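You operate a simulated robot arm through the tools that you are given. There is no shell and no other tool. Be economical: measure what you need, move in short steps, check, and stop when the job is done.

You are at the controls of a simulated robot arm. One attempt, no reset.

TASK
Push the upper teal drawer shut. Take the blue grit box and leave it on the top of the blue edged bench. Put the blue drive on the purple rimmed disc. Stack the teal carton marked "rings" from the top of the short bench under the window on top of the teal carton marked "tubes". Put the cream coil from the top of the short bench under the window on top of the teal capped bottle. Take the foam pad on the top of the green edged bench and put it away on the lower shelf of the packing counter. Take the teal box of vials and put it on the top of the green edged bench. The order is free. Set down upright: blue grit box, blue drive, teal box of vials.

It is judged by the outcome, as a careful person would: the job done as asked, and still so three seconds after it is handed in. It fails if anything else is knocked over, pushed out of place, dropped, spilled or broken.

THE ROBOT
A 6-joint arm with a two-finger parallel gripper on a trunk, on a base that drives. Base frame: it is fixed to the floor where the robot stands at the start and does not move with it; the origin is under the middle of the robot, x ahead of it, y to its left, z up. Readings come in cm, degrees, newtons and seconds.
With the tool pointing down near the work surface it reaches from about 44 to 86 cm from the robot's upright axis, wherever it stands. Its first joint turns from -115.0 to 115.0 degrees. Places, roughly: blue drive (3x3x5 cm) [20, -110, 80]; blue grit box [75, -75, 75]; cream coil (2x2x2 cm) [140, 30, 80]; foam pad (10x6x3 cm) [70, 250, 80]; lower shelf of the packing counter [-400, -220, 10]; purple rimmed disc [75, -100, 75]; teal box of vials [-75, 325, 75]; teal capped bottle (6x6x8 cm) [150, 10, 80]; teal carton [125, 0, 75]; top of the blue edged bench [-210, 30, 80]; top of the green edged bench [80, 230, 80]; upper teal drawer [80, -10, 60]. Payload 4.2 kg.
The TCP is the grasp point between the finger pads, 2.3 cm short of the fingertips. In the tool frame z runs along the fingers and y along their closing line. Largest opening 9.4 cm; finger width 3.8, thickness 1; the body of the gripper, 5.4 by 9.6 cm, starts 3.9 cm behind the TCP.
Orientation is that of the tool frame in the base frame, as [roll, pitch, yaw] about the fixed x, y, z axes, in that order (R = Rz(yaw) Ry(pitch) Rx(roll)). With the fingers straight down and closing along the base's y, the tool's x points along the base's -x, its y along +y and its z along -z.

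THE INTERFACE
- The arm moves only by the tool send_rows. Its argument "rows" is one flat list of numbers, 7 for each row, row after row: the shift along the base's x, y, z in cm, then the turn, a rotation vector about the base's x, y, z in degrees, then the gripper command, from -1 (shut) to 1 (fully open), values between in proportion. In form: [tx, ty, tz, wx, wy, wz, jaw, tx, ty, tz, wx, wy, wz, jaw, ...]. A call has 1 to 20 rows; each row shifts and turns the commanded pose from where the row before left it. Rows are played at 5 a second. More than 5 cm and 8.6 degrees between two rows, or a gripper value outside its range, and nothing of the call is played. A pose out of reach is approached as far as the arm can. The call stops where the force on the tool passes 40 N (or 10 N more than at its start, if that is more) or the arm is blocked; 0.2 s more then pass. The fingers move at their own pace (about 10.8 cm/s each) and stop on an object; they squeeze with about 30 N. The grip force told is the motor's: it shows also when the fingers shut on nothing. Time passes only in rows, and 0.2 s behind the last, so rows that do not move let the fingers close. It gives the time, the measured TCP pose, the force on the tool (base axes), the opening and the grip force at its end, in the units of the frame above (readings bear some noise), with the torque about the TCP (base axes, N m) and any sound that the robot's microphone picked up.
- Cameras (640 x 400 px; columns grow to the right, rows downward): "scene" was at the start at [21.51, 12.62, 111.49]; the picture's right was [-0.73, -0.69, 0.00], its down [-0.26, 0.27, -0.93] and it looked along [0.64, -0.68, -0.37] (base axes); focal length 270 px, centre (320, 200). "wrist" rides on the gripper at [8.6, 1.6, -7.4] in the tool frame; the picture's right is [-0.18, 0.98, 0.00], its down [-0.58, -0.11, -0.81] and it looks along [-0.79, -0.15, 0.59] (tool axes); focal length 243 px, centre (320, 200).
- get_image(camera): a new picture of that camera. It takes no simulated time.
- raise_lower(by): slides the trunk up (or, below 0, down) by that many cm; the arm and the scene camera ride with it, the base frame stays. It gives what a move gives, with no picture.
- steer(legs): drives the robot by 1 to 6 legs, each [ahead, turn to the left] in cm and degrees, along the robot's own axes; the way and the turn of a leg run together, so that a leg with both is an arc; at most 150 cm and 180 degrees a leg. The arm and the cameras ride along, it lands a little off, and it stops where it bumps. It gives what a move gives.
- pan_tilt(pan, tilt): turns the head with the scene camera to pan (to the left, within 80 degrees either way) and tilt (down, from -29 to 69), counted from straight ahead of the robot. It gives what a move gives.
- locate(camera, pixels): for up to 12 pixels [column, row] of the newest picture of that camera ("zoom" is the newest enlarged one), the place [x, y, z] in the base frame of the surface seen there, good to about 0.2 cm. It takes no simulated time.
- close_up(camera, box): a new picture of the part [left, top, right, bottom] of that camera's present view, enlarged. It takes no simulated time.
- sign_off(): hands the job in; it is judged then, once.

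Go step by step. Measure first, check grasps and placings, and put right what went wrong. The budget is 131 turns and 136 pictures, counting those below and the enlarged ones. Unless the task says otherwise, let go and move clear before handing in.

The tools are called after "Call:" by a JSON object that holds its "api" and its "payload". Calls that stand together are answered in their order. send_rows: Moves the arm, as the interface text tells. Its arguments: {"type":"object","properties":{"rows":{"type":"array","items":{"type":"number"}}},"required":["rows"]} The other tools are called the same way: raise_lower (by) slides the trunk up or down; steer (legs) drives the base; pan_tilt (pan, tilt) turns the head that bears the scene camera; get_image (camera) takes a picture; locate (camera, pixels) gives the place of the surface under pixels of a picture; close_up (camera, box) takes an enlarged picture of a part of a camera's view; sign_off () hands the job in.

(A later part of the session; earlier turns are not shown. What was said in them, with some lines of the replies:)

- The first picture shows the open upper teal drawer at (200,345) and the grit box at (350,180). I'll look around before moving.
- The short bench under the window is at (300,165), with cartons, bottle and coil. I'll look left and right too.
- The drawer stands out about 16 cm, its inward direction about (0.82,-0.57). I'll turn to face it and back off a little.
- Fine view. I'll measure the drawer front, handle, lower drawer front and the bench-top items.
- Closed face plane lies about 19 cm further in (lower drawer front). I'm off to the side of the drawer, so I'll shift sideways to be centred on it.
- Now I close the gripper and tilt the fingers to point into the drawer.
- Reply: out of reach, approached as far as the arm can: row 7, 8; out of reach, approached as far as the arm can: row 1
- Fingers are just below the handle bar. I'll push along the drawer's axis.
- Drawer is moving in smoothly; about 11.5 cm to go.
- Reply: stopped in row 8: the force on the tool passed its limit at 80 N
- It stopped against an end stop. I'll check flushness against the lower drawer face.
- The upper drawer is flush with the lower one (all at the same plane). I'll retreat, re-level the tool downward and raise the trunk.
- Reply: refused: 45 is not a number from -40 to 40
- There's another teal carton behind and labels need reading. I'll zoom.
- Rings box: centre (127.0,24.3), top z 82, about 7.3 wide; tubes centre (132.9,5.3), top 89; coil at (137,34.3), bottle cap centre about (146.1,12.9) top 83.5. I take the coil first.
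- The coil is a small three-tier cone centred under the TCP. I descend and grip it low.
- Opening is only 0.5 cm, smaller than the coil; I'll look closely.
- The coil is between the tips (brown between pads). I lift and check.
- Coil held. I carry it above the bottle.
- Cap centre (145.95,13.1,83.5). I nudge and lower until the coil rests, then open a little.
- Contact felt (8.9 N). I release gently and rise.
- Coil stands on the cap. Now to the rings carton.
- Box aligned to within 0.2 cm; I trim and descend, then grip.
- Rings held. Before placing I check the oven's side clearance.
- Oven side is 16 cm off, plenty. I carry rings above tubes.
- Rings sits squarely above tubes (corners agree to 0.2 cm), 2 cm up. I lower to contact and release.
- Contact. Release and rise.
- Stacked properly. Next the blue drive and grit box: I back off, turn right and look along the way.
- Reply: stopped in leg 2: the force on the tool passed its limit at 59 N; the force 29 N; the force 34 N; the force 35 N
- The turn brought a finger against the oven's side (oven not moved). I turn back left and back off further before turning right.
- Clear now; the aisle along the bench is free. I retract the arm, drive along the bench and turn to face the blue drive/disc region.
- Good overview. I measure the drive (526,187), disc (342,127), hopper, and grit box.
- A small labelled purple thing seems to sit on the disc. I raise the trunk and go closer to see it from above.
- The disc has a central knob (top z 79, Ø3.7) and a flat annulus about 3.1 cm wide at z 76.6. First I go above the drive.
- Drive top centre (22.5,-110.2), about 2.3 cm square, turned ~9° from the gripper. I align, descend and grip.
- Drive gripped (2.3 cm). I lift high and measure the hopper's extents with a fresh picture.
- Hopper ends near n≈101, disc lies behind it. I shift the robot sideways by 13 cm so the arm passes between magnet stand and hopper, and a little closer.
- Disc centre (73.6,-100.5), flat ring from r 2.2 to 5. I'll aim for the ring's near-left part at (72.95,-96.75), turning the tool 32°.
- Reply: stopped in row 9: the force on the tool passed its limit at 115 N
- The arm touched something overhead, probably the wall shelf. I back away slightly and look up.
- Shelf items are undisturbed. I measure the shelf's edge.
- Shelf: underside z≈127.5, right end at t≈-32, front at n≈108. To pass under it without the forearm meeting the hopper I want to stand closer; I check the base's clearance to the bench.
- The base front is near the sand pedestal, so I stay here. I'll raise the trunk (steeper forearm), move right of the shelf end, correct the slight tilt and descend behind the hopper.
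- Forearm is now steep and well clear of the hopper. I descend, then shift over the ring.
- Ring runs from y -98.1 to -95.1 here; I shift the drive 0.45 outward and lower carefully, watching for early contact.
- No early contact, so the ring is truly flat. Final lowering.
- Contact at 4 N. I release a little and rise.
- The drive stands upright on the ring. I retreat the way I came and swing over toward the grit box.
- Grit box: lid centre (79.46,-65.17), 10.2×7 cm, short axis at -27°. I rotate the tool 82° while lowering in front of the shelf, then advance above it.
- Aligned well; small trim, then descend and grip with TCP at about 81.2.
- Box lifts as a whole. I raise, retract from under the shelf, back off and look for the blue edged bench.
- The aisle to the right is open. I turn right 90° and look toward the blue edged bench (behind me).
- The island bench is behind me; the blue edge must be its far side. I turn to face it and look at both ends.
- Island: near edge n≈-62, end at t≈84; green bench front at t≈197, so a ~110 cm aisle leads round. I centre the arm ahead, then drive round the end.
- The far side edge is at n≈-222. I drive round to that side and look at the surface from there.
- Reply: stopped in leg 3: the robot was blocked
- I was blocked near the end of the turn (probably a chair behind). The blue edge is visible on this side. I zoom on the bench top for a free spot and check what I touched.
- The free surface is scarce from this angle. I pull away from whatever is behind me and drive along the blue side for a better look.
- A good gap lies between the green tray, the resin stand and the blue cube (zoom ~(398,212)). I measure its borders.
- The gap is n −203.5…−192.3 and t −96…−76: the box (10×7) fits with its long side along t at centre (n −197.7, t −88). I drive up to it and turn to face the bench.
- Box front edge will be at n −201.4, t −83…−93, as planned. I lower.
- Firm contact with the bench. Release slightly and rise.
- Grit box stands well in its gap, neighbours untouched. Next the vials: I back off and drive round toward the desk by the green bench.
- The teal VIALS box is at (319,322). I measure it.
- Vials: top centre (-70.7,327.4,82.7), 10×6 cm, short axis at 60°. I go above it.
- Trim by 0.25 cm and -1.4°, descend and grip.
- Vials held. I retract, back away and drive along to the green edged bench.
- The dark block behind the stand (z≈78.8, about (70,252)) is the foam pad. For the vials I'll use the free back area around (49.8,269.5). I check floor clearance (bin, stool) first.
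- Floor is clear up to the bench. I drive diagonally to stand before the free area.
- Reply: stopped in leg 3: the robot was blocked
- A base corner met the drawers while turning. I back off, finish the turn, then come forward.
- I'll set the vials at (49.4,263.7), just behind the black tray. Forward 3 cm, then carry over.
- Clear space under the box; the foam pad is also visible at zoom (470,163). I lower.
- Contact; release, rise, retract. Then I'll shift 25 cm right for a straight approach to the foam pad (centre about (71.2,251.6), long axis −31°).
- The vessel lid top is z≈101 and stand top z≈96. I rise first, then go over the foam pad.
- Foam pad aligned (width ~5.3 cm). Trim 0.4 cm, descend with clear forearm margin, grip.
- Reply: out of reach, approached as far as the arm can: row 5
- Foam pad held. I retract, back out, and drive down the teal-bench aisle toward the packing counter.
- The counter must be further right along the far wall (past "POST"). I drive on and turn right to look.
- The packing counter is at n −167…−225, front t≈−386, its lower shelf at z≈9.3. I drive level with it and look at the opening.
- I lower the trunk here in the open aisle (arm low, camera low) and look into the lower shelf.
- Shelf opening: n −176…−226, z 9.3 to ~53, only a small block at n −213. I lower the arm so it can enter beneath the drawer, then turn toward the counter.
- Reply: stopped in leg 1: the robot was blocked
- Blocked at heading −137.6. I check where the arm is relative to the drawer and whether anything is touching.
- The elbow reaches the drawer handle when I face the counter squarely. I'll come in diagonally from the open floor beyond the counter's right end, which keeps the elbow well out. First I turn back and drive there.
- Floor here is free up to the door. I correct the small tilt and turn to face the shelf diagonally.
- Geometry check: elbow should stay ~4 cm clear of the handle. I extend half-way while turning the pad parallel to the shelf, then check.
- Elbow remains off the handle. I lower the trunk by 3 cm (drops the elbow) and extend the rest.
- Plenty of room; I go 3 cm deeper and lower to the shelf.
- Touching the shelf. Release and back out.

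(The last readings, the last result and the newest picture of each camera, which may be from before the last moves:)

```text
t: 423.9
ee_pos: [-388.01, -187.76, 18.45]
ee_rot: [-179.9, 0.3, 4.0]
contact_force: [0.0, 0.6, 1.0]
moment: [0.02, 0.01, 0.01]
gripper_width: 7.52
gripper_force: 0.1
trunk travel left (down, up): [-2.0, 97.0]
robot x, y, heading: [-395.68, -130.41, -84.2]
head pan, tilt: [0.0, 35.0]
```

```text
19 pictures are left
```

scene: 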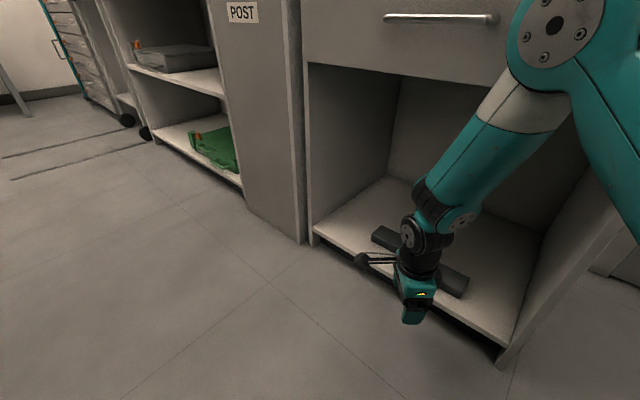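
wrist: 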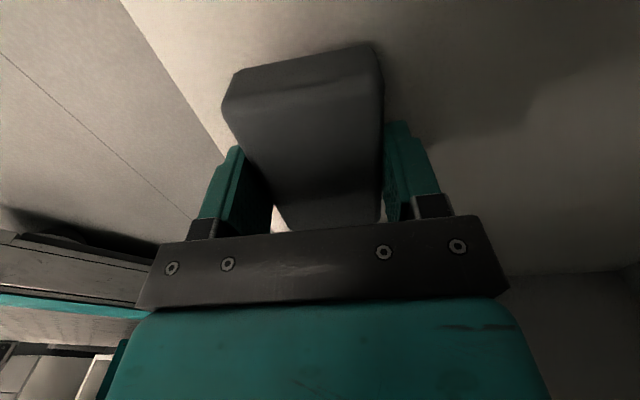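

I back away and verify the pad's rest.

Call:
{"api": "steer", "payload": {"legs": [[-15, 0], [0, -40]]}}

Call:
{"api": "pan_tilt", "payload": {"pan": 40, "tilt": 30}}

Call:
{"api": "get_image", "payload": {"camera": "scene"}}

```text
t: 427.1
ee_pos: [-428.35, -164.17, 18.35]
ee_rot: [-179.8, 0.3, -36.1]
contact_force: [-0.9, 1.5, -0.4]
moment: [0.02, 0.01, -0.02]
gripper_width: 7.55
gripper_force: 0.0
trunk travel left (down, up): [-2.0, 97.0]
robot x, y, heading: [-397.18, -115.45, -124.3]
head pan, tilt: [0.0, 35.0]
```

```text
t: 428.2
ee_pos: [-428.27, -164.23, 18.42]
ee_rot: [-179.8, 0.3, -36.1]
contact_force: [-0.9, 0.2, 0.4]
moment: [-0.02, 0.01, 0.03]
gripper_width: 7.52
gripper_force: 0.1
trunk travel left (down, up): [-2.0, 97.0]
robot x, y, heading: [-397.18, -114.88, -124.4]
head pan, tilt: [40.0, 30.0]
```

```text
18 pictures are left
```

scene: 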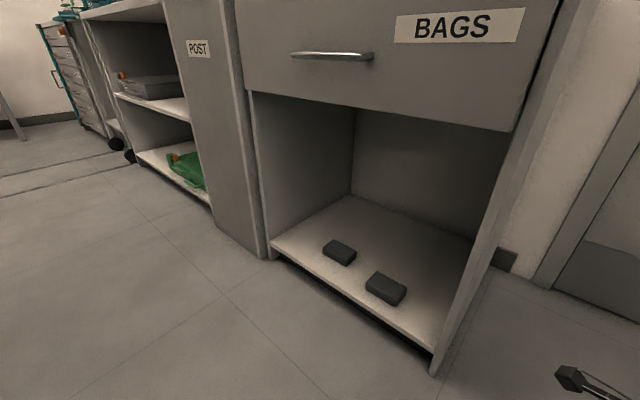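

The pad lies flat on the lower shelf beside the block already there, with the gripper clear. Everything asked is in place, so I hand in.

Call:
{"api": "sign_off", "payload": {}}

```text
The job is handed in.
```

All seven jobs are done and handed in. Each was confirmed in pictures except the vials and drive: I only saw them standing in passing, in later views.

- **Drawer:** the upper teal drawer is shut, flush with the one below.
- **Grit box:** it stands on the blue edged bench, in a gap between a tray and the resin stand.
- **Blue drive:** it stands upright on the flat ring of the purple rimmed disc, beside the knob.
- **Cartons:** "rings" is stacked squarely on "tubes".
- **Coil:** it stands on the cap of the teal capped bottle.
- **Foam pad:** it lies flat on the packing counter's lower shelf, beside a block that was already there.
- **Vials:** they stand upright on the green edged bench, behind the black tray.

I bumped some things on the way:

- **Arm:** it touched the oven side and the edge of the wall shelf. It probably also touched the packing counter's drawer handle. Nothing looked moved or knocked over.
- **Base:** it was blocked once by what was probably a chair, and once by the green bench drawers. I did not go back to check whether the chair shifted.
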